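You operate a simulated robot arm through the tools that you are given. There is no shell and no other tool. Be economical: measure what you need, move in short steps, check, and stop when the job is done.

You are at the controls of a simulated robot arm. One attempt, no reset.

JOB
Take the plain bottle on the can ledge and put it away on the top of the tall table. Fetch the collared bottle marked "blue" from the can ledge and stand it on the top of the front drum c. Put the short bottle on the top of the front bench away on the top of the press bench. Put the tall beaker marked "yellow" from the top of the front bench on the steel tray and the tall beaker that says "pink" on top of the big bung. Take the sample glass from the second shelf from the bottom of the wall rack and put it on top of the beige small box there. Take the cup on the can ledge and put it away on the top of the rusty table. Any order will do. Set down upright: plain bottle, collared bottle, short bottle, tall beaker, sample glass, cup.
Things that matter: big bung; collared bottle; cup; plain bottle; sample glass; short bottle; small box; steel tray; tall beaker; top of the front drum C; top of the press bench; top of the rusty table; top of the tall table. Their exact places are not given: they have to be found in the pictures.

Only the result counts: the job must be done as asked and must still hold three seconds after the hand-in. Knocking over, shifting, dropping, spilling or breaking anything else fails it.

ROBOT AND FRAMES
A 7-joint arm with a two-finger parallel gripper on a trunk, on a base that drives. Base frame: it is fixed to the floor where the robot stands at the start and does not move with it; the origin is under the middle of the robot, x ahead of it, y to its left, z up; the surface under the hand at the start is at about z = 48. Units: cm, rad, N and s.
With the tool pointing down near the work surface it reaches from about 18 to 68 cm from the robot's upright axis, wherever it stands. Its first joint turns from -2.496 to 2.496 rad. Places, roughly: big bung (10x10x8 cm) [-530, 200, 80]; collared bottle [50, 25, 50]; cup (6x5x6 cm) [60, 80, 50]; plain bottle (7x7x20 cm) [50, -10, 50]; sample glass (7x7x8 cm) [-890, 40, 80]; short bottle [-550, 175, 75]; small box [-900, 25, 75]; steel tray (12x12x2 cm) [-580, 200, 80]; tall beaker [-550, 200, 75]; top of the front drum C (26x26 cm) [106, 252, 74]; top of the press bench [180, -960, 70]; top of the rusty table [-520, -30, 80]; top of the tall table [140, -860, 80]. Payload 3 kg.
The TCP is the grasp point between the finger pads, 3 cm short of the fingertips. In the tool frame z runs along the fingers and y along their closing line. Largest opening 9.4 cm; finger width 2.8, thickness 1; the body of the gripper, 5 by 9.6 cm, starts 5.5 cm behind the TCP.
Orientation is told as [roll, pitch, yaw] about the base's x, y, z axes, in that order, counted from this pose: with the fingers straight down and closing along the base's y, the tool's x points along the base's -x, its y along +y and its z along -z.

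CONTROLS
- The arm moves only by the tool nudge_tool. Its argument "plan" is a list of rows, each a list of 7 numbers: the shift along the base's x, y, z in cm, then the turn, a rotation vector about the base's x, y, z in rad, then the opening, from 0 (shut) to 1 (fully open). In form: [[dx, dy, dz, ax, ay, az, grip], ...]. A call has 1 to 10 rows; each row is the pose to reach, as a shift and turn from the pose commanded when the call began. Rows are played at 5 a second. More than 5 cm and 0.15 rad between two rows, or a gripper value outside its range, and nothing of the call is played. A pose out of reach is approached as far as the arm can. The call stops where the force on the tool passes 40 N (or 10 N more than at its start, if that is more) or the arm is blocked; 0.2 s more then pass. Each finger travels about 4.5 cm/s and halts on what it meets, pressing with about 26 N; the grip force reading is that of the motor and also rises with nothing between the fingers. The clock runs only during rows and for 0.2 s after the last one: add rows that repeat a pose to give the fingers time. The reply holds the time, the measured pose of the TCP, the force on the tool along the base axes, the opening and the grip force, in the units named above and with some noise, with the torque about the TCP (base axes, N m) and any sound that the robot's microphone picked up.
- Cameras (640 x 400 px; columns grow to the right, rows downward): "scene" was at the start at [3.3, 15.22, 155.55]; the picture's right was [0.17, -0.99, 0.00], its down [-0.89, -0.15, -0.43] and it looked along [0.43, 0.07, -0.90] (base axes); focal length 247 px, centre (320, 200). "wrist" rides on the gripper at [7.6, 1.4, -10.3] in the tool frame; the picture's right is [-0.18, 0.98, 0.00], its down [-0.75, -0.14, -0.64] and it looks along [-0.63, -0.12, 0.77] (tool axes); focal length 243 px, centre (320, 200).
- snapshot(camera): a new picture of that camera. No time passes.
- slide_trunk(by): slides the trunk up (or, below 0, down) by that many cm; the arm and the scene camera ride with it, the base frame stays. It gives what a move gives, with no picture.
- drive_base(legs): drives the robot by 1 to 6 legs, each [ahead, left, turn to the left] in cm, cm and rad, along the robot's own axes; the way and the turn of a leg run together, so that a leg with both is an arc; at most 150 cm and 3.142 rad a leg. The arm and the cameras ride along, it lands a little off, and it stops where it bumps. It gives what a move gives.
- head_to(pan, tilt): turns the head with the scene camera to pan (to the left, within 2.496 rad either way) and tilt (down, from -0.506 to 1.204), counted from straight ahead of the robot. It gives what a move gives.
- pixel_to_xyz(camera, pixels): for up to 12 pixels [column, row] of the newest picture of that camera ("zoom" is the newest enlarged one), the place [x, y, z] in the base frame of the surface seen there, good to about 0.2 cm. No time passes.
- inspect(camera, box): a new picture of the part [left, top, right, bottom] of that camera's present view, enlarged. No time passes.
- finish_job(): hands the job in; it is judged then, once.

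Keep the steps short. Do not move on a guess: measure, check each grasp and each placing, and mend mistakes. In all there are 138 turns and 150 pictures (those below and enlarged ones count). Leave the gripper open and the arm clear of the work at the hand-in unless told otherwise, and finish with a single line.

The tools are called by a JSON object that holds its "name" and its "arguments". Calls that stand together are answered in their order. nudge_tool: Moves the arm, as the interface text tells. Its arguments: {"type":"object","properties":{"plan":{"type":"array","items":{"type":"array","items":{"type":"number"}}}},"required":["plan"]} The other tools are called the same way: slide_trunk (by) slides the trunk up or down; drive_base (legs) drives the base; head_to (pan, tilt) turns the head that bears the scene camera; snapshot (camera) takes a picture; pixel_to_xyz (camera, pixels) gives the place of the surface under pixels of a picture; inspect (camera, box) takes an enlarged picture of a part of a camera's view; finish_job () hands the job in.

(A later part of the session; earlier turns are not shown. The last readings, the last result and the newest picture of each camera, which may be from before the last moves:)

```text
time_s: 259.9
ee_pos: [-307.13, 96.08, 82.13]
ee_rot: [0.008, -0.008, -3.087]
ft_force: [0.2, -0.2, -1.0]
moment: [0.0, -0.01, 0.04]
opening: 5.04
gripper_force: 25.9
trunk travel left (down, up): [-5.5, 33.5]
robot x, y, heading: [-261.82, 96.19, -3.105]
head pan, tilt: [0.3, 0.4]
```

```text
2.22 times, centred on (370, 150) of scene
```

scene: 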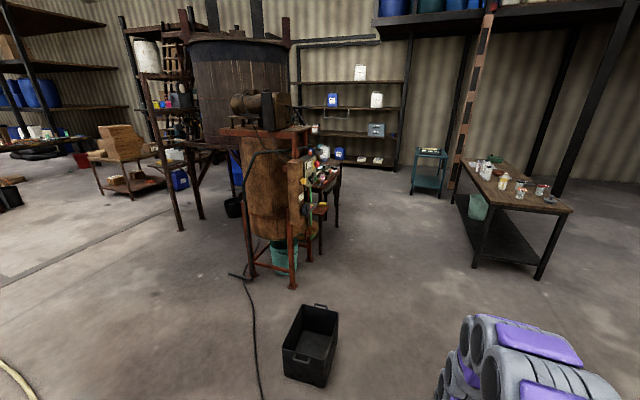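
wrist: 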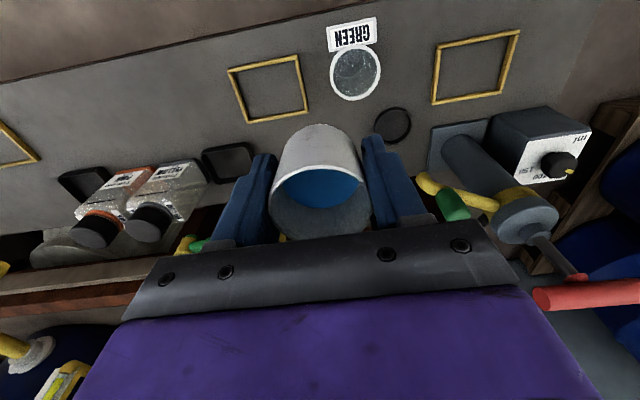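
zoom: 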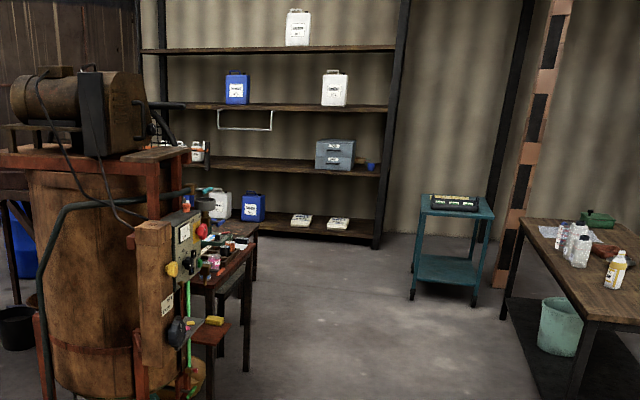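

Rusty table's near edge: y≈2, x≈-490…-555, z≈80. Raise trunk, drive to (-520,88), turn to face it (south).

{"name": "slide_trunk", "arguments": {"by": 24}}

{"name": "drive_base", "arguments": {"legs": [[130, 3, 0], [126, 3, 0], [0, 0, 1.535], [18, 0, 0]]}}

{"name": "head_to", "arguments": {"pan": 0.35, "tilt": 0.75}}

{"name": "snapshot", "arguments": {"camera": "scene"}}

{"name": "snapshot", "arguments": {"camera": "wrist"}}

```text
time_s: 262.4
ee_pos: [-307.17, 95.96, 105.98]
ee_rot: [0.008, -0.009, -3.086]
ft_force: [0.4, 0.6, -1.2]
moment: [-0.01, 0.01, 0.01]
opening: 5.07
gripper_force: 25.8
trunk travel left (down, up): [-29.5, 9.5]
robot x, y, heading: [-261.81, 95.9, -3.106]
head pan, tilt: [0.3, 0.4]
```

```text
time_s: 279.7
ee_pos: [-518.17, 22.14, 105.99]
ee_rot: [0.009, -0.006, -1.568]
ft_force: [0.1, -0.7, -0.9]
moment: [0.0, -0.02, -0.02]
opening: 5.06
gripper_force: 25.8
trunk travel left (down, up): [-29.5, 9.5]
robot x, y, heading: [-515.67, 67.41, -1.583]
head pan, tilt: [0.3, 0.4]
```

```text
time_s: 280.5
ee_pos: [-518.13, 22.36, 106.04]
ee_rot: [0.009, -0.01, -1.568]
ft_force: [0.5, -0.8, -1.0]
moment: [0.03, 0.01, 0.0]
opening: 5.08
gripper_force: 25.6
trunk travel left (down, up): [-29.5, 9.5]
robot x, y, heading: [-515.74, 67.38, -1.585]
head pan, tilt: [0.351, 0.75]
```

```text
83 pictures are left
```

scene: 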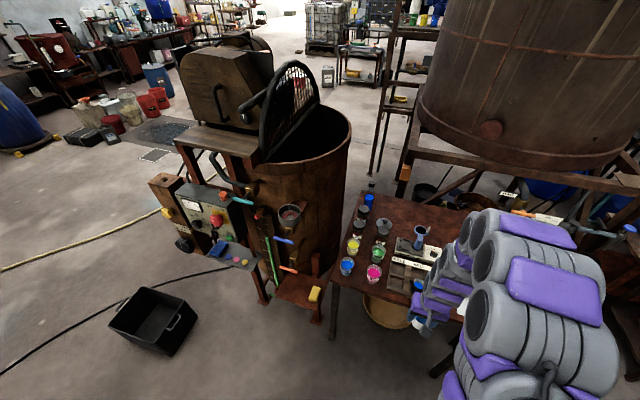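

```text
82 pictures are left
```

wrist: 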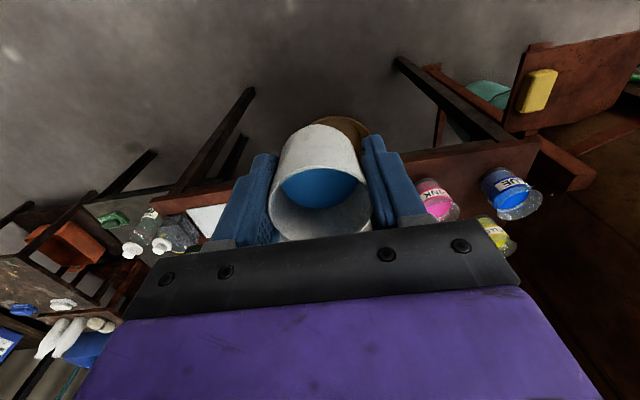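

The table carries cups and tools; I need a free spot. I enlarge the view and check the wrist too.

{"name": "inspect", "arguments": {"camera": "scene", "box": [320, 170, 520, 350]}}

{"name": "nudge_tool", "arguments": {"plan": [[4.5, 0, 0, 0, 0, 0, 0.3], [9, 0, 0, 0, 0, 0, 0.3], [13.5, 0, 0, 0, 0, 0, 0.3], [18, 0, 0, 0, 0, 0, 0.3], [22, 3, 0, 0, 0, 0, 0.3], [26, 6, 0, 0, 0, 0, 0.3], [30, 9, 0, 0, 0, 0, 0.3], [30, 9, 0, 0, 0, 0, 0.3]]}}

{"name": "snapshot", "arguments": {"camera": "wrist"}}

{"name": "head_to", "arguments": {"pan": -0.1, "tilt": 0.9}}

{"name": "snapshot", "arguments": {"camera": "scene"}}

```text
2.22 times, centred on (420, 260) of scene
```

zoom: 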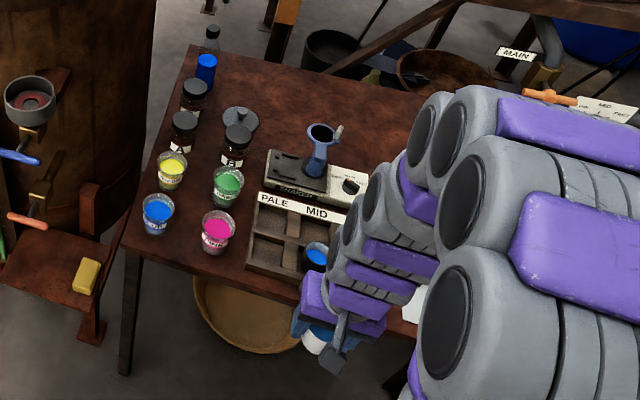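

```text
time_s: 282.3
ee_pos: [-488.23, 31.29, 106.1]
ee_rot: [0.008, -0.008, -1.567]
ft_force: [0.4, -0.5, -1.2]
moment: [0.02, -0.04, -0.03]
opening: 5.04
gripper_force: 26.0
trunk travel left (down, up): [-29.5, 9.5]
robot x, y, heading: [-515.67, 67.47, -1.583]
head pan, tilt: [0.351, 0.75]
```

```text
80 pictures are left
```

wrist: 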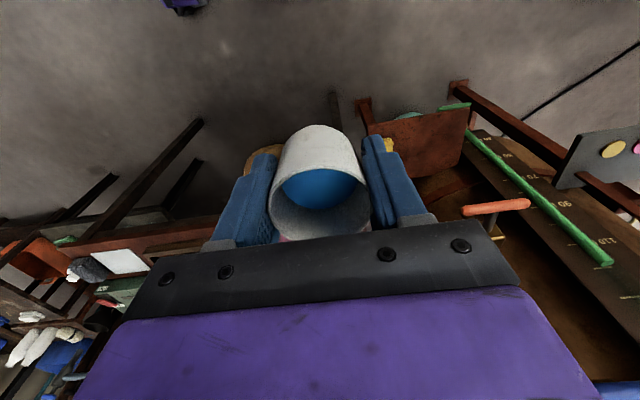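

```text
time_s: 283.2
ee_pos: [-488.23, 31.32, 106.21]
ee_rot: [0.007, -0.006, -1.567]
ft_force: [0.4, 0.6, -0.5]
moment: [0.0, -0.02, 0.02]
opening: 5.07
gripper_force: 26.6
trunk travel left (down, up): [-29.5, 9.5]
robot x, y, heading: [-515.9, 67.7, -1.582]
head pan, tilt: [-0.099, 0.901]
```

```text
79 pictures are left
```

scene: 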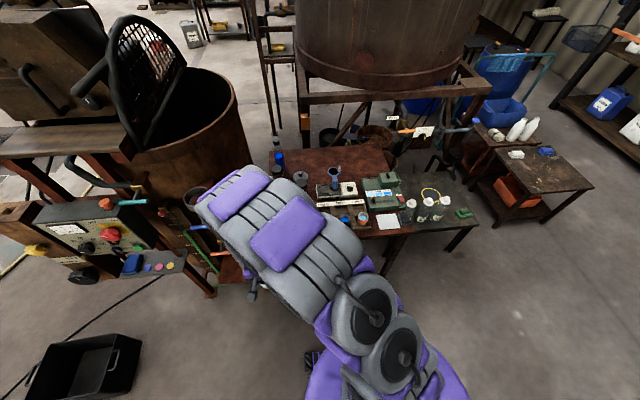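

{"name": "inspect", "arguments": {"camera": "scene", "box": [250, 120, 490, 270]}}

{"name": "pixel_to_xyz", "arguments": {"camera": "scene", "pixels": [[330, 160], [370, 160], [350, 172], [300, 158], [385, 152], [388, 222], [365, 200], [360, 180], [345, 150], [372, 172], [335, 175], [372, 230]]}}

```text
2.67 times, centred on (370, 195) of scene
```

zoom: 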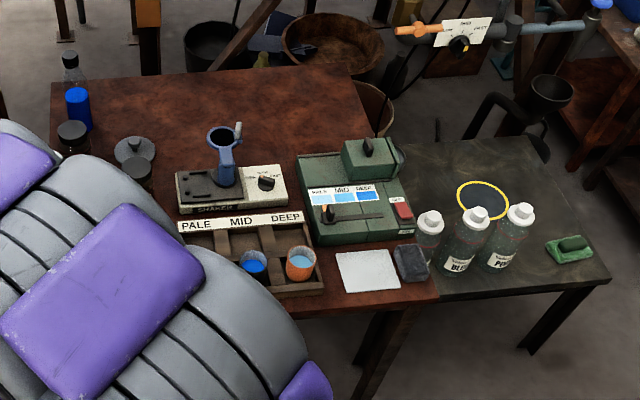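

```text
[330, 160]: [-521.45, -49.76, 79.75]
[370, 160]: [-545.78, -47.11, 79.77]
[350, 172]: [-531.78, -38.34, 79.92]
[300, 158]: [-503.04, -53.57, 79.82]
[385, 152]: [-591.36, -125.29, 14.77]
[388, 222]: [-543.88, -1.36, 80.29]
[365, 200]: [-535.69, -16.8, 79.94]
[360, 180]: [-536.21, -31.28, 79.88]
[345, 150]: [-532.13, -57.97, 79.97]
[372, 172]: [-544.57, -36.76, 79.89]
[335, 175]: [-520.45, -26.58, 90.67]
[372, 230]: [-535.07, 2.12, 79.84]
```

Table top z 79.85; it's crowded in front, free behind at y<-35. I need to know how near the base can come: measuring my own base edge and gaps.

{"name": "pixel_to_xyz", "arguments": {"camera": "scene", "pixels": [[455, 375], [440, 355], [312, 357], [320, 375], [330, 390], [350, 345], [250, 292]]}}

{"name": "pixel_to_xyz", "arguments": {"camera": "zoom", "pixels": [[290, 200], [292, 230], [330, 275], [330, 295], [400, 300], [300, 150], [340, 160], [285, 165], [250, 165], [335, 240], [320, 60], [425, 285]]}}

```text
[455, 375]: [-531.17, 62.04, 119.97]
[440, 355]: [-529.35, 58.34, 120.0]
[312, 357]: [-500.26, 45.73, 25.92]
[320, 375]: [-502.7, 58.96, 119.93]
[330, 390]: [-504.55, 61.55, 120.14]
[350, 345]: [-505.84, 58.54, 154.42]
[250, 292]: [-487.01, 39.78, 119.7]
```

```text
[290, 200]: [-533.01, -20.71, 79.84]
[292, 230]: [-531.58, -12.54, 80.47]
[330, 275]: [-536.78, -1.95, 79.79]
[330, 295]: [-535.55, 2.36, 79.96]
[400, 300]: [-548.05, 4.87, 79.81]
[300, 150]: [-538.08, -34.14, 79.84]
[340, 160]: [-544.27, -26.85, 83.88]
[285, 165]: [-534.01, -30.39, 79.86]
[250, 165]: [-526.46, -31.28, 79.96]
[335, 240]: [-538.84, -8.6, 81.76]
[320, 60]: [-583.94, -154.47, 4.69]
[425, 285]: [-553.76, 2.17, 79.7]
```

There's a nook at about (-533,-34), behind the shaker and beside the green box. It needs the robot near y 35. Recentre the arm, then drive closer gently.

{"name": "nudge_tool", "arguments": {"plan": [[-4.5, 0, 0, 0, 0, 0, 0.3], [-9, 0, 0, 0, 0, 0, 0.3], [-13.5, 0, 0, 0, 0, 0, 0.3], [-18, 0, 0, 0, 0, 0, 0.3], [-22.5, 0, 0, 0, 0, 0, 0.3], [-27, 0, 0, 0, 0, 0, 0.3], [-27, 0, 0, 0, 0, 0, 0.3]]}}

{"name": "drive_base", "arguments": {"legs": [[0, -17, 0.012], [31, 0, 0]]}}

{"name": "head_to", "arguments": {"pan": 0.3, "tilt": 1.1}}

{"name": "snapshot", "arguments": {"camera": "scene"}}

{"name": "snapshot", "arguments": {"camera": "wrist"}}

```text
time_s: 284.8
ee_pos: [-515.07, 31.33, 105.99]
ee_rot: [0.008, -0.008, -1.566]
ft_force: [-0.6, -0.1, 0.5]
moment: [0.05, 0.02, 0.02]
opening: 5.08
gripper_force: 26.1
trunk travel left (down, up): [-29.5, 9.5]
robot x, y, heading: [-515.74, 67.61, -1.585]
head pan, tilt: [-0.099, 0.901]
```

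```text
time_s: 288.0
ee_pos: [-530.95, -0.34, 105.83]
ee_rot: [0.004, -0.009, -1.551]
ft_force: [-0.2, 0.7, -0.5]
moment: [0.01, 0.0, -0.01]
opening: 5.09
gripper_force: 26.4
trunk travel left (down, up): [-29.5, 9.5]
robot x, y, heading: [-532.71, 36.22, -1.572]
head pan, tilt: [-0.099, 0.901]
```

```text
time_s: 288.9
ee_pos: [-532.26, -0.06, 106.12]
ee_rot: [0.015, -0.012, -1.553]
ft_force: [-0.4, -0.1, -1.7]
moment: [-0.04, -0.02, 0.01]
opening: 5.04
gripper_force: 26.4
trunk travel left (down, up): [-29.5, 9.5]
robot x, y, heading: [-532.96, 35.87, -1.57]
head pan, tilt: [0.3, 1.1]
```

```text
77 pictures are left
```

scene: 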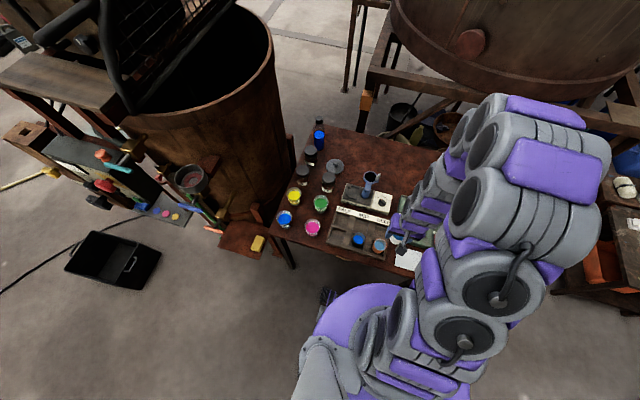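

```text
76 pictures are left
```

wrist: 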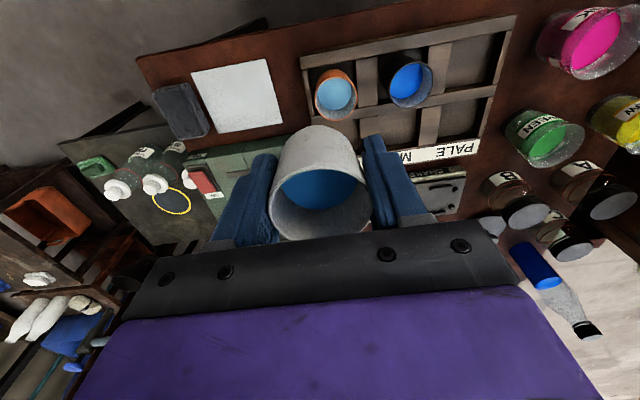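

{"name": "inspect", "arguments": {"camera": "scene", "box": [270, 110, 430, 270]}}

{"name": "pixel_to_xyz", "arguments": {"camera": "scene", "pixels": [[349, 175], [355, 165], [380, 165], [340, 195], [395, 180], [400, 170], [337, 215], [372, 172], [345, 182]]}}

```text
2.50 times, centred on (350, 190) of scene
```

zoom: 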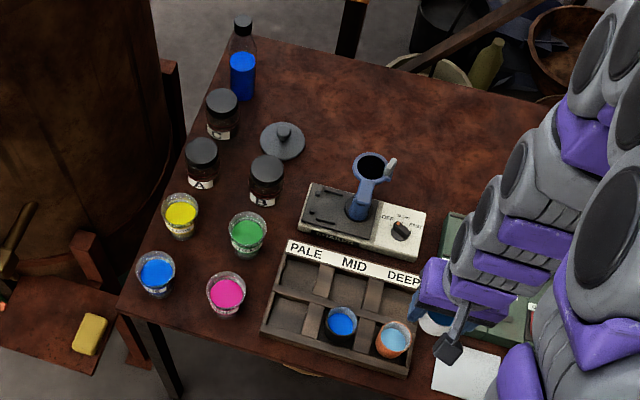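

```text
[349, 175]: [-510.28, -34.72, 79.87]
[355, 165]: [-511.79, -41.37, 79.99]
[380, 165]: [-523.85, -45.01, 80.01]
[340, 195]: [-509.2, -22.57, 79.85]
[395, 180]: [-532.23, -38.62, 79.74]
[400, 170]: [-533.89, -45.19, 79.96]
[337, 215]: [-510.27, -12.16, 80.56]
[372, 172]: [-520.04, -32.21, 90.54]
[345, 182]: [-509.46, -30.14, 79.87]
```

Go out over the nook, at safe height, to (-533,-34.5), and see how far the arm reaches.

{"name": "nudge_tool", "arguments": {"plan": [[0, -4.8, 0, 0, 0, 0, 0.3], [-0.3, -9.6, 0, 0, 0, 0, 0.3], [-0.6, -14.4, 0, 0, 0, 0, 0.3], [-0.8, -19.2, 0, 0, 0, 0, 0.3], [-0.8, -24, 0, 0, 0, 0, 0.3], [-0.8, -28.8, 0, 0, 0, 0, 0.3], [-0.8, -32, 0, 0, 0, 0, 0.3], [-0.8, -34.5, 0, 0, 0, 0, 0.3], [-0.8, -34.5, -4, 0, 0, 0, 0.3], [-0.8, -34.5, -8, 0, 0, 0, 0.3]]}}

{"name": "snapshot", "arguments": {"camera": "wrist"}}

{"name": "snapshot", "arguments": {"camera": "scene"}}

```text
time_s: 291.1
ee_pos: [-532.9, -34.67, 97.38]
ee_rot: [0.015, -0.009, -1.551]
ft_force: [-0.2, -0.1, -0.7]
moment: [0.01, 0.03, -0.03]
opening: 5.05
gripper_force: 26.0
trunk travel left (down, up): [-29.5, 9.5]
robot x, y, heading: [-532.65, 35.84, -1.568]
head pan, tilt: [0.3, 1.1]
```

```text
74 pictures are left
```

wrist: 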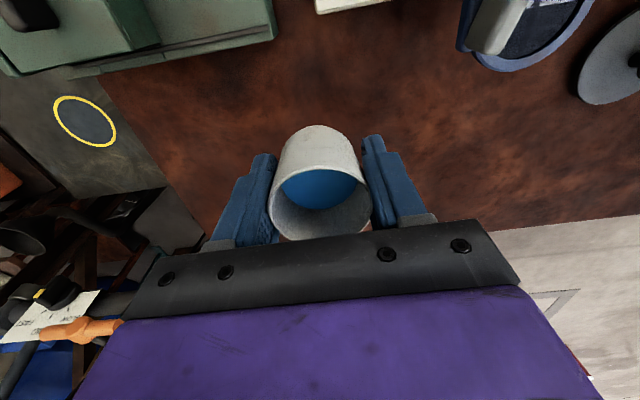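

```text
73 pictures are left
```

scene: 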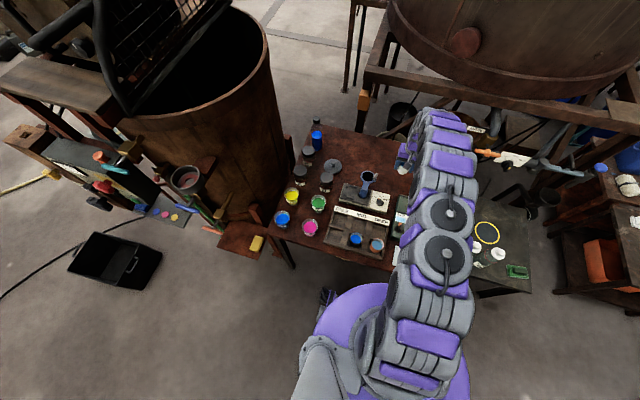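

Free wood all around beneath. Lower 12.3 cm in steps.

{"name": "nudge_tool", "arguments": {"plan": [[0, 0, -4, 0, 0, 0, 0.3], [0, 0, -8, 0, 0, 0, 0.3], [0, 0, -11, 0, 0, 0, 0.3], [0, 0, -12.4, 0, 0, 0, 0.3], [0, 0, -12.4, 0, 0, 0, 0.3]]}}

{"name": "snapshot", "arguments": {"camera": "wrist"}}

```text
time_s: 292.3
ee_pos: [-532.98, -34.53, 85.27]
ee_rot: [0.016, -0.011, -1.552]
ft_force: [1.1, -0.3, -0.2]
moment: [0.0, 0.02, -0.01]
opening: 5.06
gripper_force: 26.3
trunk travel left (down, up): [-29.5, 9.5]
robot x, y, heading: [-532.66, 35.83, -1.571]
head pan, tilt: [0.3, 1.1]
```

```text
72 pictures are left
```

wrist: 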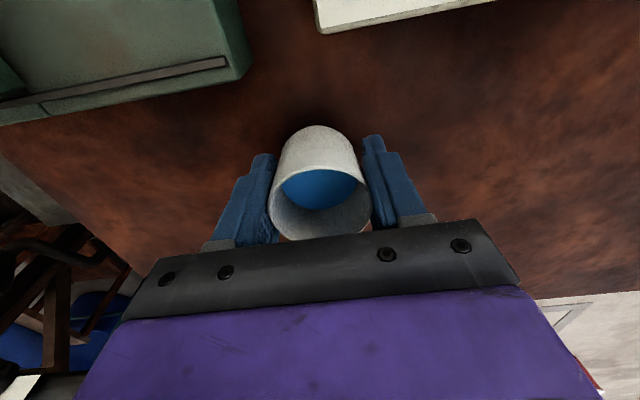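

{"name": "nudge_tool", "arguments": {"plan": [[0, 0, -0.7, 0, 0, 0, 0.3], [0, 0, -1.1, 0, 0, 0, 0.3], [0, 0, -1.3, 0, 0, 0, 0.3], [0, 0, -1.3, 0, 0, 0, 0.3]]}}

```text
time_s: 293.3
ee_pos: [-533.34, -34.41, 84.26]
ee_rot: [0.019, -0.012, -1.552]
ft_force: [1.3, 0.0, 5.5]
moment: [0.04, -0.24, -0.02]
opening: 5.06
gripper_force: 26.2
trunk travel left (down, up): [-29.5, 9.5]
robot x, y, heading: [-533.34, 35.82, -1.571]
head pan, tilt: [0.3, 1.1]
```

Contact (5.5 N up). Open and rise straight, then retract.

{"name": "nudge_tool", "arguments": {"plan": [[0, 0, 0, 0, 0, 0, 0.65], [0, 0, 0, 0, 0, 0, 0.85], [0, 0, 0, 0, 0, 0, 0.85], [0, 0, 4, 0, 0, 0, 0.85], [0, 0, 8, 0, 0, 0, 0.85], [0, 0, 12, 0, 0, 0, 1], [0, 2, 16, 0, 0, 0, 1], [0, 6, 18, 0, 0, 0, 1], [0, 10, 20, 0, 0, 0, 1], [0, 14, 21, 0, 0, 0, 1]]}}

{"name": "snapshot", "arguments": {"camera": "wrist"}}

```text
time_s: 295.5
ee_pos: [-533.18, -20.55, 105.25]
ee_rot: [0.019, -0.012, -1.552]
ft_force: [0.3, -0.2, 0.4]
moment: [0.0, 0.03, -0.01]
opening: 9.4
gripper_force: 0.2
trunk travel left (down, up): [-29.5, 9.5]
robot x, y, heading: [-532.81, 35.85, -1.568]
head pan, tilt: [0.3, 1.1]
```

```text
71 pictures are left
```

wrist: 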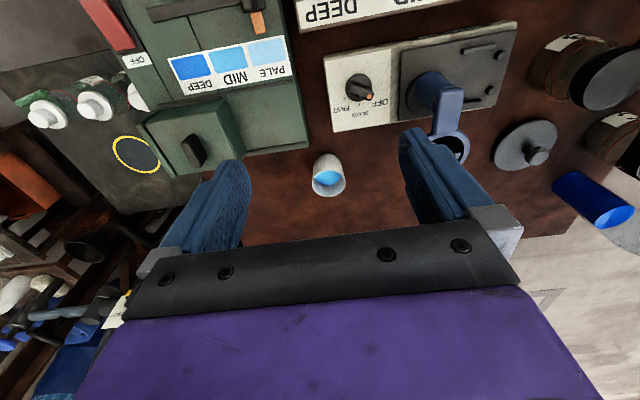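

The cup stands upright on the rusty table. Now retract, back off, and turn round to face the front bench (north).

{"name": "drive_base", "arguments": {"legs": [[-45, 0, 0], [0, 0, -1.57], [0, 0, -1.57], [15, 0, 0]]}}

{"name": "head_to", "arguments": {"pan": 0.45, "tilt": 0.8}}

{"name": "snapshot", "arguments": {"camera": "scene"}}

{"name": "snapshot", "arguments": {"camera": "wrist"}}

```text
time_s: 306.7
ee_pos: [-534.92, 151.85, 105.16]
ee_rot: [0.018, -0.01, 1.618]
ft_force: [0.1, 0.1, 0.1]
moment: [0.0, -0.01, 0.01]
opening: 9.38
gripper_force: 0.1
trunk travel left (down, up): [-29.5, 9.5]
robot x, y, heading: [-533.24, 95.19, 1.599]
head pan, tilt: [0.3, 1.1]
```

```text
time_s: 307.5
ee_pos: [-534.92, 151.47, 105.35]
ee_rot: [0.019, -0.013, 1.619]
ft_force: [-1.1, -0.2, -0.3]
moment: [-0.01, -0.01, 0.0]
opening: 9.4
gripper_force: 0.1
trunk travel left (down, up): [-29.5, 9.5]
robot x, y, heading: [-533.55, 95.25, 1.606]
head pan, tilt: [0.45, 0.799]
```

```text
70 pictures are left
```

scene: 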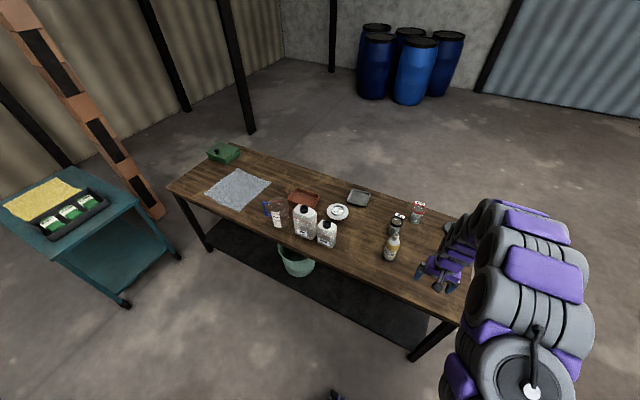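

```text
69 pictures are left
```

wrist: 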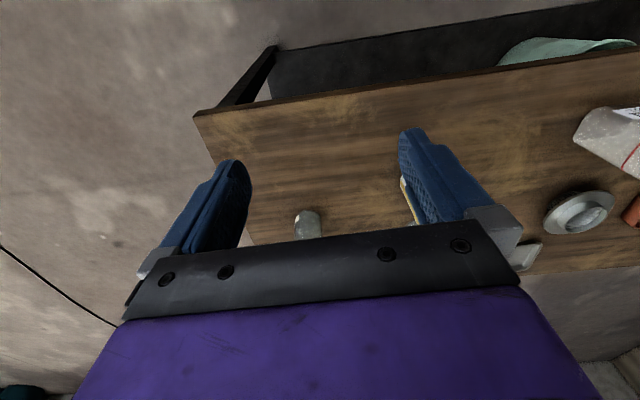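

{"name": "inspect", "arguments": {"camera": "scene", "box": [250, 170, 450, 290]}}

{"name": "pixel_to_xyz", "arguments": {"camera": "scene", "pixels": [[277, 214], [305, 210], [327, 225], [338, 212], [358, 196], [303, 198], [400, 216], [418, 204], [394, 236], [391, 253], [420, 262], [350, 240]]}}

```text
3.20 times, centred on (350, 230) of scene
```

zoom: 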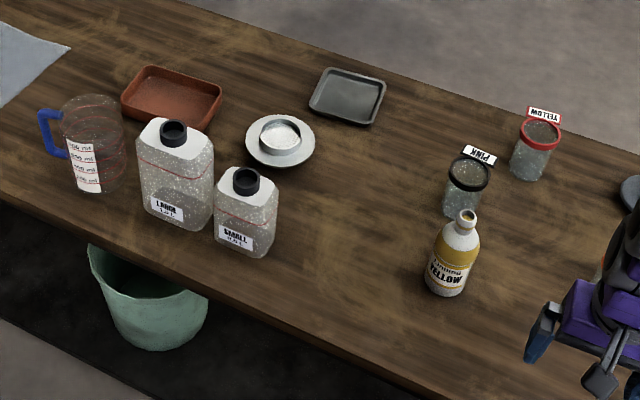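

```text
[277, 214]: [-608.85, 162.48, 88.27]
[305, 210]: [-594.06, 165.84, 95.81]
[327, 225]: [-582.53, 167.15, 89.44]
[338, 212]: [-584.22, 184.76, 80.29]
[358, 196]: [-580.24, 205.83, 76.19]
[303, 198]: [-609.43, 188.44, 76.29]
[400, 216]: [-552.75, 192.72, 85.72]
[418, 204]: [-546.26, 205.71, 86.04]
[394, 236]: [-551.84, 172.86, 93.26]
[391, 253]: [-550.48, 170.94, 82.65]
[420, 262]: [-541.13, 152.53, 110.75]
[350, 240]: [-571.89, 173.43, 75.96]
```

Items: YELLOW beaker (-546,206), PINK beaker (-553,193), steel tray (-580,206), short bottle (-551,172). The back row is too far from this side because of the lower shelf, so I go round the east end to the bench's north side.

{"name": "drive_base", "arguments": {"legs": [[-18, -80, 0], [148, -5, 0], [48, -2, 0], [0, 0, -1.59], [0, 0, -1.59], [0, -105, 0]]}}

{"name": "head_to", "arguments": {"pan": 0.35, "tilt": 0.85}}

{"name": "snapshot", "arguments": {"camera": "scene"}}

{"name": "snapshot", "arguments": {"camera": "wrist"}}

```text
time_s: 333.9
ee_pos: [-557.58, 222.47, 105.24]
ee_rot: [0.015, -0.012, -1.665]
ft_force: [0.5, 0.0, 0.8]
moment: [0.01, 0.05, -0.01]
opening: 9.41
gripper_force: 0.0
trunk travel left (down, up): [-29.5, 9.5]
robot x, y, heading: [-551.42, 278.55, -1.68]
head pan, tilt: [0.45, 0.799]
```

```text
time_s: 334.5
ee_pos: [-557.95, 222.76, 105.28]
ee_rot: [0.017, -0.013, -1.664]
ft_force: [-0.3, 0.4, -1.2]
moment: [0.0, 0.0, 0.02]
opening: 9.43
gripper_force: 0.1
trunk travel left (down, up): [-29.5, 9.5]
robot x, y, heading: [-551.16, 278.61, -1.686]
head pan, tilt: [0.351, 0.85]
```

```text
67 pictures are left
```

scene: 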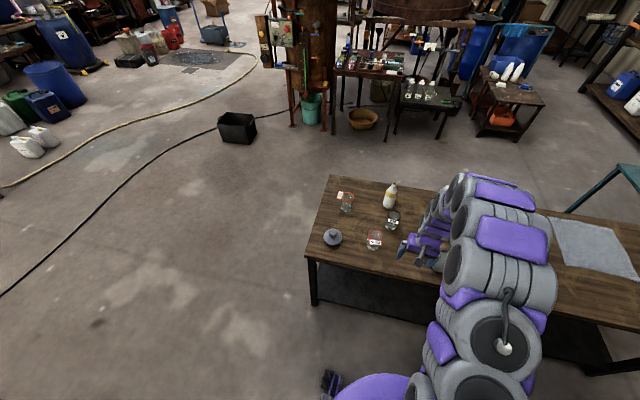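

```text
66 pictures are left
```

wrist: 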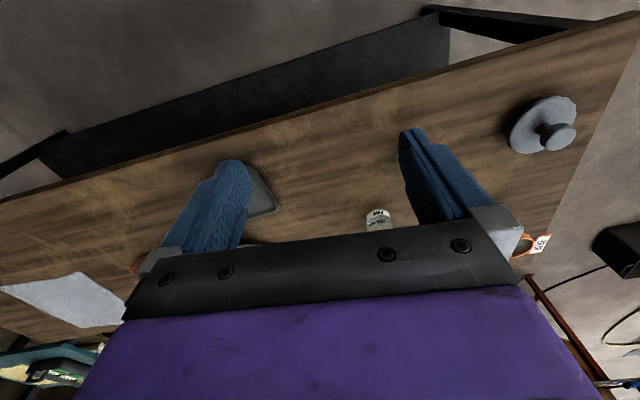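

Three beakers and the bung at (332,237) are visible. Enlarging to read labels and measure.

{"name": "inspect", "arguments": {"camera": "scene", "box": [310, 170, 430, 270]}}

{"name": "pixel_to_xyz", "arguments": {"camera": "zoom", "pixels": [[120, 340], [115, 375], [190, 130], [335, 330], [440, 225], [430, 80]]}}

{"name": "pixel_to_xyz", "arguments": {"camera": "scene", "pixels": [[320, 262], [440, 280], [332, 232], [332, 240], [323, 242], [342, 240], [332, 250], [350, 270]]}}

```text
4.00 times, centred on (370, 220) of scene
```

zoom: 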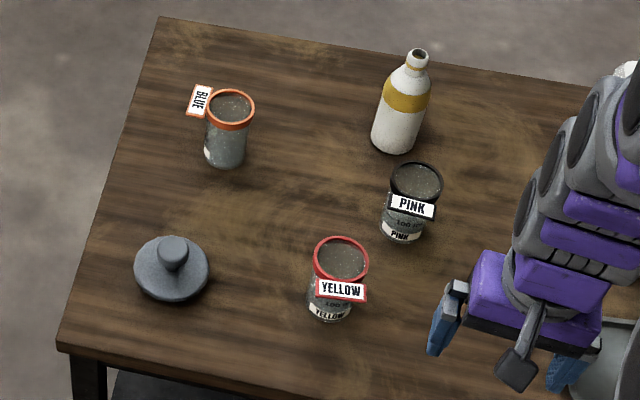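

```text
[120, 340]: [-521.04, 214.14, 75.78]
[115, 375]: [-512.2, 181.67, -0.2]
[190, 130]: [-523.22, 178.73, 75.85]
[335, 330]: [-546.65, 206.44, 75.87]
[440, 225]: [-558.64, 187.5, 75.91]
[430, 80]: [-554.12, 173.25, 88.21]
```

```text
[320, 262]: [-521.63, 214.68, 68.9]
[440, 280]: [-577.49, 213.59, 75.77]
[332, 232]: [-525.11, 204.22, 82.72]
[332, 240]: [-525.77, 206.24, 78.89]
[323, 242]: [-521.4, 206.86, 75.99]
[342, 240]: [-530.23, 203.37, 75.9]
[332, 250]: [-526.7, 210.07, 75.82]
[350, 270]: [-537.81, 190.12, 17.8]
```

The stopper with a knob at about (-526,205) is the big bung; the bench's north edge is y≈215. Drive to about (-560,250) and straighten.

{"name": "drive_base", "arguments": {"legs": [[29, -5.7, 0.115]]}}

{"name": "nudge_tool", "arguments": {"plan": [[4, 3, 0, 0, 0, 0, 1], [7, 6, 0, 0, 0, 0, 1], [10, 10, 0, 0, 0, 0, 1], [14, 13, 0, 0, 0, 0, 1], [14, 13, 0, 0, 0, 0, 1]]}}

{"name": "snapshot", "arguments": {"camera": "wrist"}}

{"name": "snapshot", "arguments": {"camera": "scene"}}

```text
time_s: 336.5
ee_pos: [-559.0, 194.15, 105.38]
ee_rot: [0.014, -0.01, -1.561]
ft_force: [0.3, 0.2, 1.0]
moment: [-0.01, 0.0, 0.01]
opening: 9.38
gripper_force: 0.1
trunk travel left (down, up): [-29.5, 9.5]
robot x, y, heading: [-558.94, 250.48, -1.581]
head pan, tilt: [0.351, 0.85]
```

```text
time_s: 337.7
ee_pos: [-545.14, 206.86, 105.5]
ee_rot: [0.017, -0.014, -1.559]
ft_force: [0.5, 0.5, -0.4]
moment: [-0.06, -0.01, 0.01]
opening: 9.39
gripper_force: 0.1
trunk travel left (down, up): [-29.5, 9.5]
robot x, y, heading: [-558.41, 250.79, -1.578]
head pan, tilt: [0.351, 0.85]
```

```text
64 pictures are left
```

wrist: 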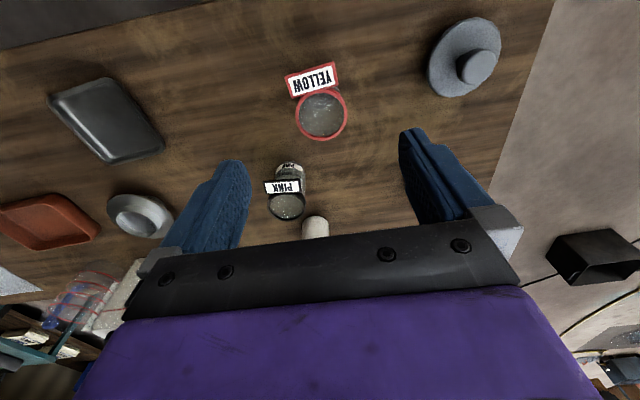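

```text
63 pictures are left
```

scene: 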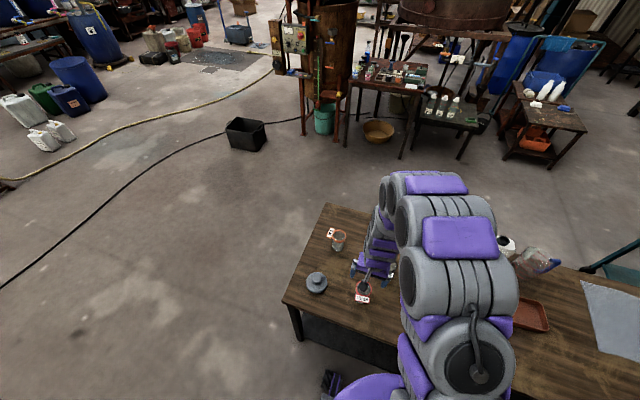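

Now precise measurements from the wrist view: YELLOW rim, tray, bung, PINK.

{"name": "pixel_to_xyz", "arguments": {"camera": "wrist", "pixels": [[297, 115], [346, 115], [322, 139], [322, 91], [52, 95], [105, 78], [163, 143], [115, 160], [108, 120], [478, 66], [464, 66], [492, 66]]}}

{"name": "inspect", "arguments": {"camera": "wrist", "box": [230, 0, 530, 240]}}

```text
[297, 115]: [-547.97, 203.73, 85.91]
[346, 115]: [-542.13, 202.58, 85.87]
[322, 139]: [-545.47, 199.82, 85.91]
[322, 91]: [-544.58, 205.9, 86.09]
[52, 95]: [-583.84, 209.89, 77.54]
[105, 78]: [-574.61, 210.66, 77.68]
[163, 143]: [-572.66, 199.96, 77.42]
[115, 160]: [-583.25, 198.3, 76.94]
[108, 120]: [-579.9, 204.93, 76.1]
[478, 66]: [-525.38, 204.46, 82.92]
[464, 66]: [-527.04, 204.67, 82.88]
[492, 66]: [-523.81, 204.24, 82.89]
```

```text
1.67 times, centred on (380, 120) of wrist
```

zoom: 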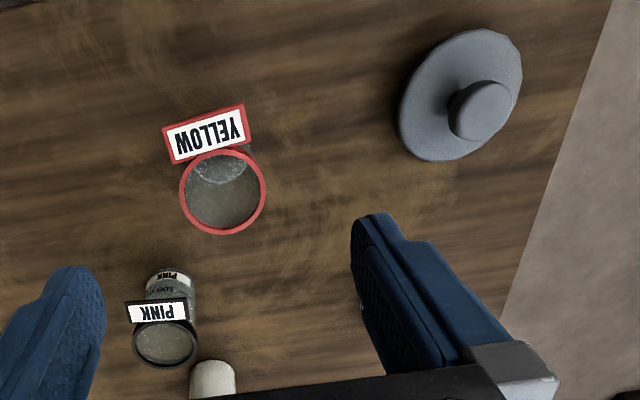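

YELLOW beaker centre (-545.1,202.9), rim z 86. Hover above it, levelling the hand.

{"name": "nudge_tool", "arguments": {"plan": [[0, -2, -4, -0.017, 0.014, -0.01, 1], [0, -3.9, -8, -0.017, 0.014, -0.01, 1], [0, -3.9, -12, -0.017, 0.014, -0.01, 1], [0, -3.9, -12, -0.017, 0.014, -0.01, 1]]}}

{"name": "snapshot", "arguments": {"camera": "wrist"}}

```text
time_s: 338.7
ee_pos: [-545.3, 203.25, 93.33]
ee_rot: [0.004, -0.033, -1.57]
ft_force: [0.1, 0.5, 0.8]
moment: [-0.01, 0.03, -0.03]
opening: 9.41
gripper_force: 0.1
trunk travel left (down, up): [-29.5, 9.5]
robot x, y, heading: [-558.31, 250.38, -1.576]
head pan, tilt: [0.351, 0.85]
```

```text
61 pictures are left
```

wrist: 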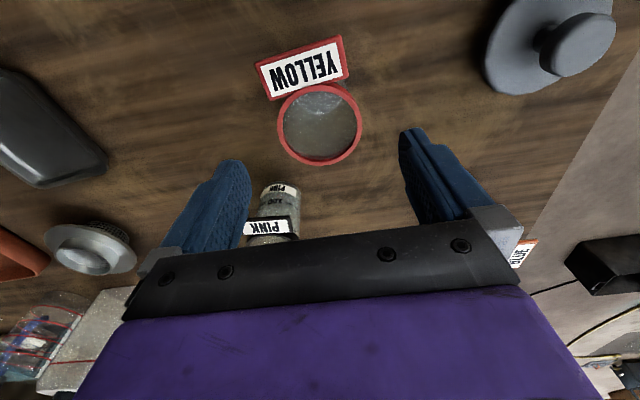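

The levelling went the other way about; I correct it (+0.033 about x) while descending to z 82, then close.

{"name": "nudge_tool", "arguments": {"plan": [[0.1, -0.3, -4, 0.03, 0.004, 0, 1], [0.1, -0.3, -8, 0.033, 0.004, 0, 1], [0.1, -0.3, -11.3, 0.033, 0.004, 0, 1], [0.1, -0.3, -11.3, 0.033, 0.004, 0, 0.7], [0.1, -0.3, -11.3, 0.033, 0.004, 0, 0.4], [0.1, -0.3, -11.3, 0.033, 0.004, 0, 0.4], [0.1, -0.3, -11.3, 0.033, 0.004, 0, 0.4], [0.1, -0.3, -11.3, 0.033, 0.004, 0, 0.4]]}}

{"name": "nudge_tool", "arguments": {"plan": [[0, 0, 3, 0, 0, 0, 0.4], [0, 0, 7, 0, 0, 0, 0.4], [0, 0, 10, 0, 0, 0, 0.4], [0, 0, 10, 0, 0, 0, 0.4]]}}

{"name": "snapshot", "arguments": {"camera": "wrist"}}

```text
time_s: 340.5
ee_pos: [-545.15, 203.06, 82.14]
ee_rot: [-0.002, 0.0, -1.569]
ft_force: [-0.3, -0.5, 1.0]
moment: [0.04, -0.04, 0.01]
opening: 6.06
gripper_force: 25.9
trunk travel left (down, up): [-29.5, 9.5]
robot x, y, heading: [-558.7, 250.3, -1.58]
head pan, tilt: [0.351, 0.85]
```

```text
time_s: 341.5
ee_pos: [-545.07, 203.08, 92.07]
ee_rot: [-0.003, 0.0, -1.57]
ft_force: [-0.3, -0.1, -1.4]
moment: [0.02, 0.01, -0.05]
opening: 6.06
gripper_force: 26.1
trunk travel left (down, up): [-29.5, 9.5]
robot x, y, heading: [-558.46, 250.81, -1.58]
head pan, tilt: [0.351, 0.85]
```

```text
60 pictures are left
```

wrist: 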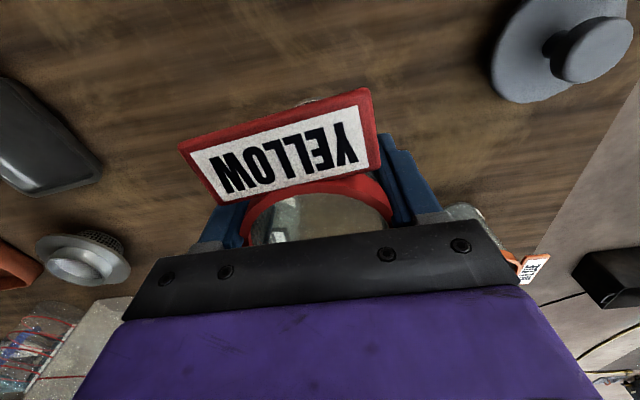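

Held level. Carry it 33.6 cm west over the tray centre (-578.6,204.7), at height.

{"name": "nudge_tool", "arguments": {"plan": [[-4.8, 0.2, 0, 0, 0, 0, 0.4], [-9.6, 0.4, 0, 0, 0, 0, 0.4], [-14.4, 0.6, 0, 0, 0, 0, 0.4], [-19.2, 0.8, 0, 0, 0, 0, 0.4], [-24, 1, 0, 0, 0, 0, 0.4], [-28.8, 1.3, 0, 0, 0, 0, 0.4], [-33.6, 1.6, 0, 0, 0, 0, 0.4], [-33.6, 1.6, -4, 0, 0, 0, 0.4], [-33.6, 1.6, -7, 0, 0, 0, 0.4], [-33.6, 1.6, -7, 0, 0, 0, 0.4]]}}

{"name": "snapshot", "arguments": {"camera": "wrist"}}

{"name": "head_to", "arguments": {"pan": 0, "tilt": 1.0}}

{"name": "snapshot", "arguments": {"camera": "scene"}}

```text
time_s: 343.7
ee_pos: [-579.07, 205.08, 84.93]
ee_rot: [0.0, 0.003, -1.568]
ft_force: [0.2, -0.5, -0.5]
moment: [0.0, 0.0, -0.01]
opening: 6.04
gripper_force: 25.6
trunk travel left (down, up): [-29.5, 9.5]
robot x, y, heading: [-558.55, 250.31, -1.577]
head pan, tilt: [0.351, 0.85]
```

```text
59 pictures are left
```

wrist: 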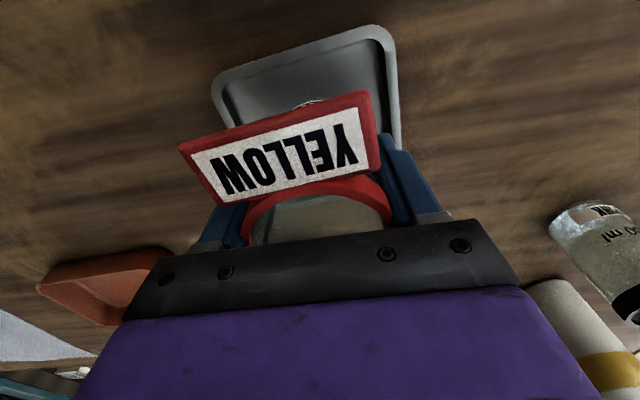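

```text
time_s: 344.6
ee_pos: [-579.17, 204.99, 85.0]
ee_rot: [0.001, 0.001, -1.57]
ft_force: [-0.4, 0.3, -0.5]
moment: [-0.02, 0.0, -0.02]
opening: 6.09
gripper_force: 26.4
trunk travel left (down, up): [-29.5, 9.5]
robot x, y, heading: [-558.65, 250.39, -1.577]
head pan, tilt: [0.0, 1.0]
```

```text
58 pictures are left
```

scene: 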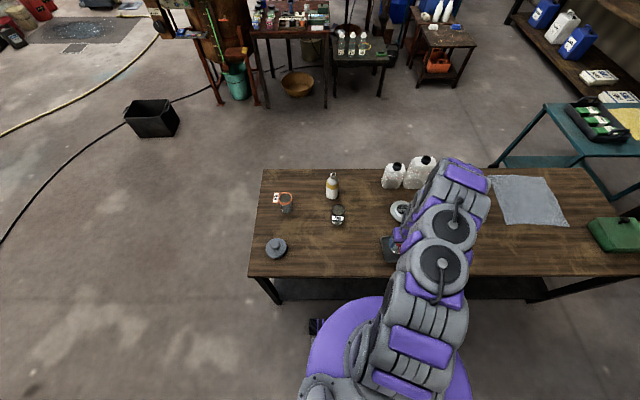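

{"name": "pixel_to_xyz", "arguments": {"camera": "wrist", "pixels": [[215, 95], [385, 32], [300, 62], [397, 110], [280, 90], [350, 75], [308, 104], [228, 118]]}}

```text
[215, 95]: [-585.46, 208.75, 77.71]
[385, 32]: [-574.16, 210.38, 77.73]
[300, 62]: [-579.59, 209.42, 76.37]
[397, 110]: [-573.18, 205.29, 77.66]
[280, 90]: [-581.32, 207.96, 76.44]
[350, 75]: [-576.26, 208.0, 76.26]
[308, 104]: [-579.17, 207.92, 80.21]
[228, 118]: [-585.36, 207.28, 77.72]
```

Centred over the tray. Lower to contact and release.

{"name": "nudge_tool", "arguments": {"plan": [[0, -0.4, -1, 0, 0, 0, 0.4], [0, -0.4, -2, 0, 0, 0, 0.4], [0, -0.4, -2.5, 0, 0, 0, 0.4], [0, -0.4, -2.7, 0, 0, 0, 0.4], [0, -0.4, -2.7, 0, 0, 0, 0.4]]}}

```text
time_s: 345.8
ee_pos: [-578.99, 204.33, 82.53]
ee_rot: [-0.001, -0.002, -1.57]
ft_force: [-1.9, -1.8, 18.1]
moment: [-0.04, -0.01, -0.05]
opening: 6.06
gripper_force: 26.1
trunk travel left (down, up): [-29.5, 9.5]
robot x, y, heading: [-558.61, 250.14, -1.581]
head pan, tilt: [0.0, 1.0]
```

Firm contact. Release, rise, and head for the PINK beaker.

{"name": "nudge_tool", "arguments": {"plan": [[0, 0, 0.2, 0, 0, 0, 0.8], [0, 0, 0.2, 0, 0, 0, 1], [0, 0, 0.2, 0, 0, 0, 1], [0, 0, 5, 0, 0, 0, 1], [0, 0, 10, 0, 0, 0, 1], [0, 0, 14.5, 0, 0, 0, 1], [4.5, 0, 16, 0, 0, 0, 1], [9, 0, 18, 0, 0, 0, 1], [13.5, 0, 18, 0, 0, 0, 1], [18, 0, 18, 0, 0, 0, 1]]}}

{"name": "nudge_tool", "arguments": {"plan": [[4, -2, 0, 0, 0, 0, 1], [7, -5, 0, 0, 0, 0, 1], [7, -8, 0, 0, 0, 0, 1], [7, -8, 0, 0, 0, 0, 1]]}}

{"name": "snapshot", "arguments": {"camera": "wrist"}}

{"name": "snapshot", "arguments": {"camera": "scene"}}

```text
time_s: 347.9
ee_pos: [-560.93, 204.3, 100.39]
ee_rot: [-0.001, 0.0, -1.569]
ft_force: [0.4, -0.4, -0.5]
moment: [0.0, 0.01, -0.02]
opening: 9.42
gripper_force: 0.0
trunk travel left (down, up): [-29.5, 9.5]
robot x, y, heading: [-558.71, 250.64, -1.576]
head pan, tilt: [0.0, 1.0]
```

```text
time_s: 348.9
ee_pos: [-554.02, 196.45, 100.36]
ee_rot: [0.0, 0.0, -1.569]
ft_force: [-0.8, 0.6, 0.8]
moment: [0.0, 0.03, -0.01]
opening: 9.41
gripper_force: 0.1
trunk travel left (down, up): [-29.5, 9.5]
robot x, y, heading: [-558.96, 250.51, -1.576]
head pan, tilt: [0.0, 1.0]
```

```text
57 pictures are left
```

wrist: 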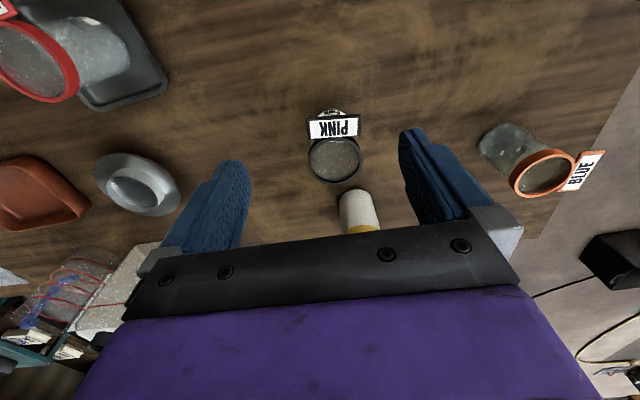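

```text
56 pictures are left
```

scene: 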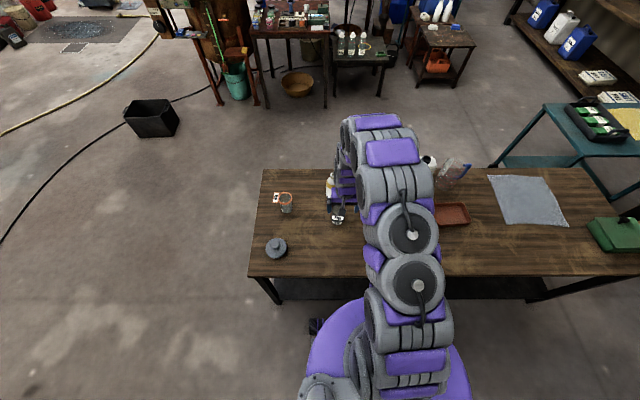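

YELLOW stands in the tray. Measure PINK's rim and the bottle behind it.

{"name": "pixel_to_xyz", "arguments": {"camera": "wrist", "pixels": [[310, 160], [360, 160], [335, 181], [320, 177], [350, 177], [360, 215], [345, 195], [375, 205], [334, 126]]}}

```text
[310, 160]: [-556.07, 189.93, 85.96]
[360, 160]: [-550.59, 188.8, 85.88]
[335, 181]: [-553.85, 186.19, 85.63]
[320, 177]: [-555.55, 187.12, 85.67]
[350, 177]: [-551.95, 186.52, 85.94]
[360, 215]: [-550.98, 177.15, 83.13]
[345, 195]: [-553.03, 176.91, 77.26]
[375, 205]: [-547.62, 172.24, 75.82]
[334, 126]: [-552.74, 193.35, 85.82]
```

PINK centre (-553.3,189.2). Hover, then descend to 82 and close.

{"name": "nudge_tool", "arguments": {"plan": [[0.4, -3.6, 0, 0, 0, 0, 1], [0.7, -7.2, -2, 0, 0, 0, 1], [0.7, -7.2, -6.5, 0, 0, 0, 1], [0.7, -7.2, -11, 0, 0, 0, 1], [0.7, -7.2, -15, 0, 0, 0, 1], [0.7, -7.2, -18.3, 0, 0, 0, 1], [0.7, -7.2, -18.3, 0, 0, 0, 0.7], [0.7, -7.2, -18.3, 0, 0, 0, 0.4], [0.7, -7.2, -18.3, 0, 0, 0, 0.4], [0.7, -7.2, -18.3, 0, 0, 0, 0.4]]}}

{"name": "nudge_tool", "arguments": {"plan": [[0, 0, 0, 0, 0, 0, 0.4], [0, 0, 3, 0, 0, 0, 0.4], [0, 0, 7, 0, 0, 0, 0.4], [0, 0, 11, 0, 0, 0, 0.4], [0, 0, 15, 0, 0, 0, 0.4], [0, 4, 18, 0, 0, 0, 0.4], [0, 8, 18, 0, 0, 0, 0.4], [2, 12, 18, 0, 0, 0, 0.4], [6, 14, 18, 0, 0, 0, 0.4], [10, 15, 18, 0, 0, 0, 0.4]]}}

{"name": "snapshot", "arguments": {"camera": "wrist"}}

```text
time_s: 351.1
ee_pos: [-553.11, 189.16, 81.91]
ee_rot: [-0.002, 0.002, -1.569]
ft_force: [-0.7, -1.0, 1.0]
moment: [-0.04, -0.01, -0.01]
opening: 6.07
gripper_force: 25.4
trunk travel left (down, up): [-29.5, 9.5]
robot x, y, heading: [-558.58, 250.32, -1.577]
head pan, tilt: [0.0, 1.0]
```

```text
time_s: 353.4
ee_pos: [-542.97, 204.58, 100.3]
ee_rot: [-0.004, 0.001, -1.568]
ft_force: [-0.3, -0.1, -0.3]
moment: [-0.05, 0.01, 0.0]
opening: 6.06
gripper_force: 26.3
trunk travel left (down, up): [-29.5, 9.5]
robot x, y, heading: [-558.54, 250.79, -1.583]
head pan, tilt: [0.0, 1.0]
```

```text
55 pictures are left
```

wrist: 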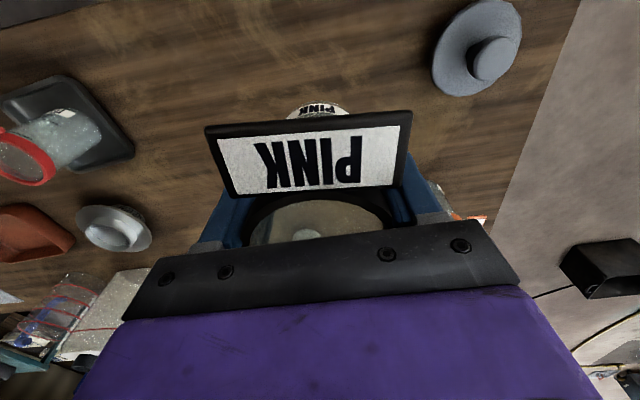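

PINK held. Now measure the bung's knob top exactly.

{"name": "inspect", "arguments": {"camera": "wrist", "box": [420, 0, 540, 110]}}

{"name": "pixel_to_xyz", "arguments": {"camera": "zoom", "pixels": [[300, 305], [400, 200], [510, 310], [390, 410], [350, 225], [470, 225], [480, 400], [400, 310], [80, 330], [520, 60]]}}

```text
3.64 times, centred on (480, 55) of wrist
```

zoom: 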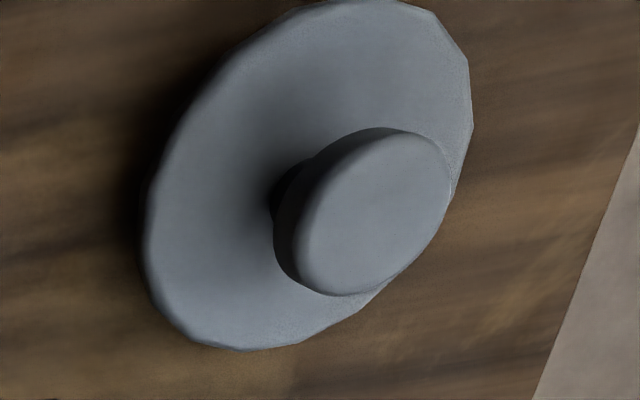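

```text
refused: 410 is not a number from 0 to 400
```

{"name": "pixel_to_xyz", "arguments": {"camera": "zoom", "pixels": [[303, 245], [372, 142], [445, 190], [350, 288], [430, 150], [315, 280], [375, 215], [410, 260], [240, 345], [330, 5], [155, 200], [470, 125]]}}

```text
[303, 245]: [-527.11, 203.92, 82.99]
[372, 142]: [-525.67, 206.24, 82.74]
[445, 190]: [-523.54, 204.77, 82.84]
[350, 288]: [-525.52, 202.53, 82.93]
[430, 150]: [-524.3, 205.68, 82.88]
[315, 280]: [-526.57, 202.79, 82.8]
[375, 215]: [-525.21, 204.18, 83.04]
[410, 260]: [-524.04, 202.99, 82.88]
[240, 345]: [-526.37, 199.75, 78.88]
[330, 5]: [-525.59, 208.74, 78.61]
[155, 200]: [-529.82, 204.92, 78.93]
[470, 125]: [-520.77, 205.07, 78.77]
```

Knob centre (-525.3,204.3), top z 82.95. Move over it, stay 2 cm above and re-check.

{"name": "nudge_tool", "arguments": {"plan": [[4.5, 0, 0, 0, 0, 0, 0.4], [9, 0, 0, 0, 0, 0, 0.4], [13.5, -0.2, 0, 0, 0, 0, 0.4], [17.6, -0.3, 0, 0, 0, 0, 0.4], [17.6, -0.3, -4, 0, 0, 0, 0.4], [17.6, -0.3, -8, 0, 0, 0, 0.4], [17.6, -0.3, -9.4, 0, 0, 0, 0.4], [17.6, -0.3, -9.4, 0, 0, 0, 0.4]]}}

{"name": "head_to", "arguments": {"pan": 0.6, "tilt": 0.95}}

{"name": "inspect", "arguments": {"camera": "scene", "box": [220, 120, 420, 280]}}

{"name": "snapshot", "arguments": {"camera": "wrist"}}

```text
time_s: 355.1
ee_pos: [-525.22, 203.89, 90.68]
ee_rot: [-0.003, 0.0, -1.569]
ft_force: [0.2, -0.1, -0.7]
moment: [0.03, 0.01, 0.03]
opening: 6.05
gripper_force: 26.4
trunk travel left (down, up): [-29.5, 9.5]
robot x, y, heading: [-558.7, 250.28, -1.576]
head pan, tilt: [0.0, 1.0]
```

```text
time_s: 356.1
ee_pos: [-525.43, 203.79, 90.76]
ee_rot: [-0.002, 0.0, -1.568]
ft_force: [0.1, -1.0, -0.2]
moment: [-0.01, 0.02, -0.03]
opening: 6.07
gripper_force: 25.7
trunk travel left (down, up): [-29.5, 9.5]
robot x, y, heading: [-558.56, 250.35, -1.578]
head pan, tilt: [0.6, 0.949]
```

```text
2.50 times, centred on (320, 200) of scene
```

zoom: 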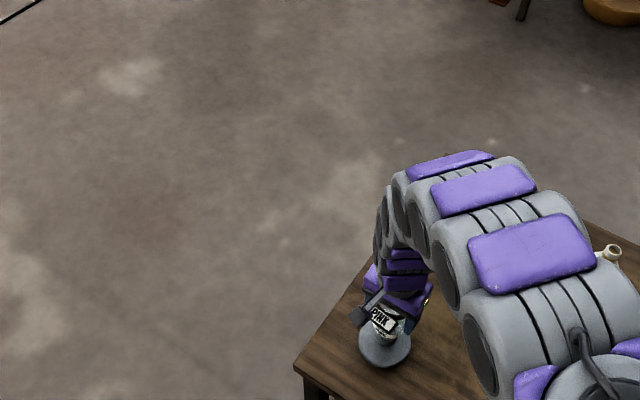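

```text
52 pictures are left
```

wrist: 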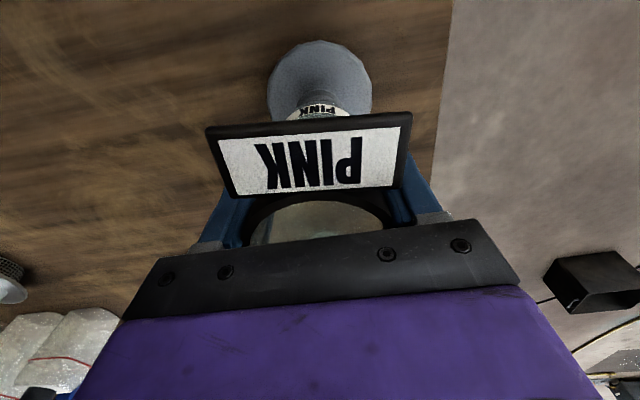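

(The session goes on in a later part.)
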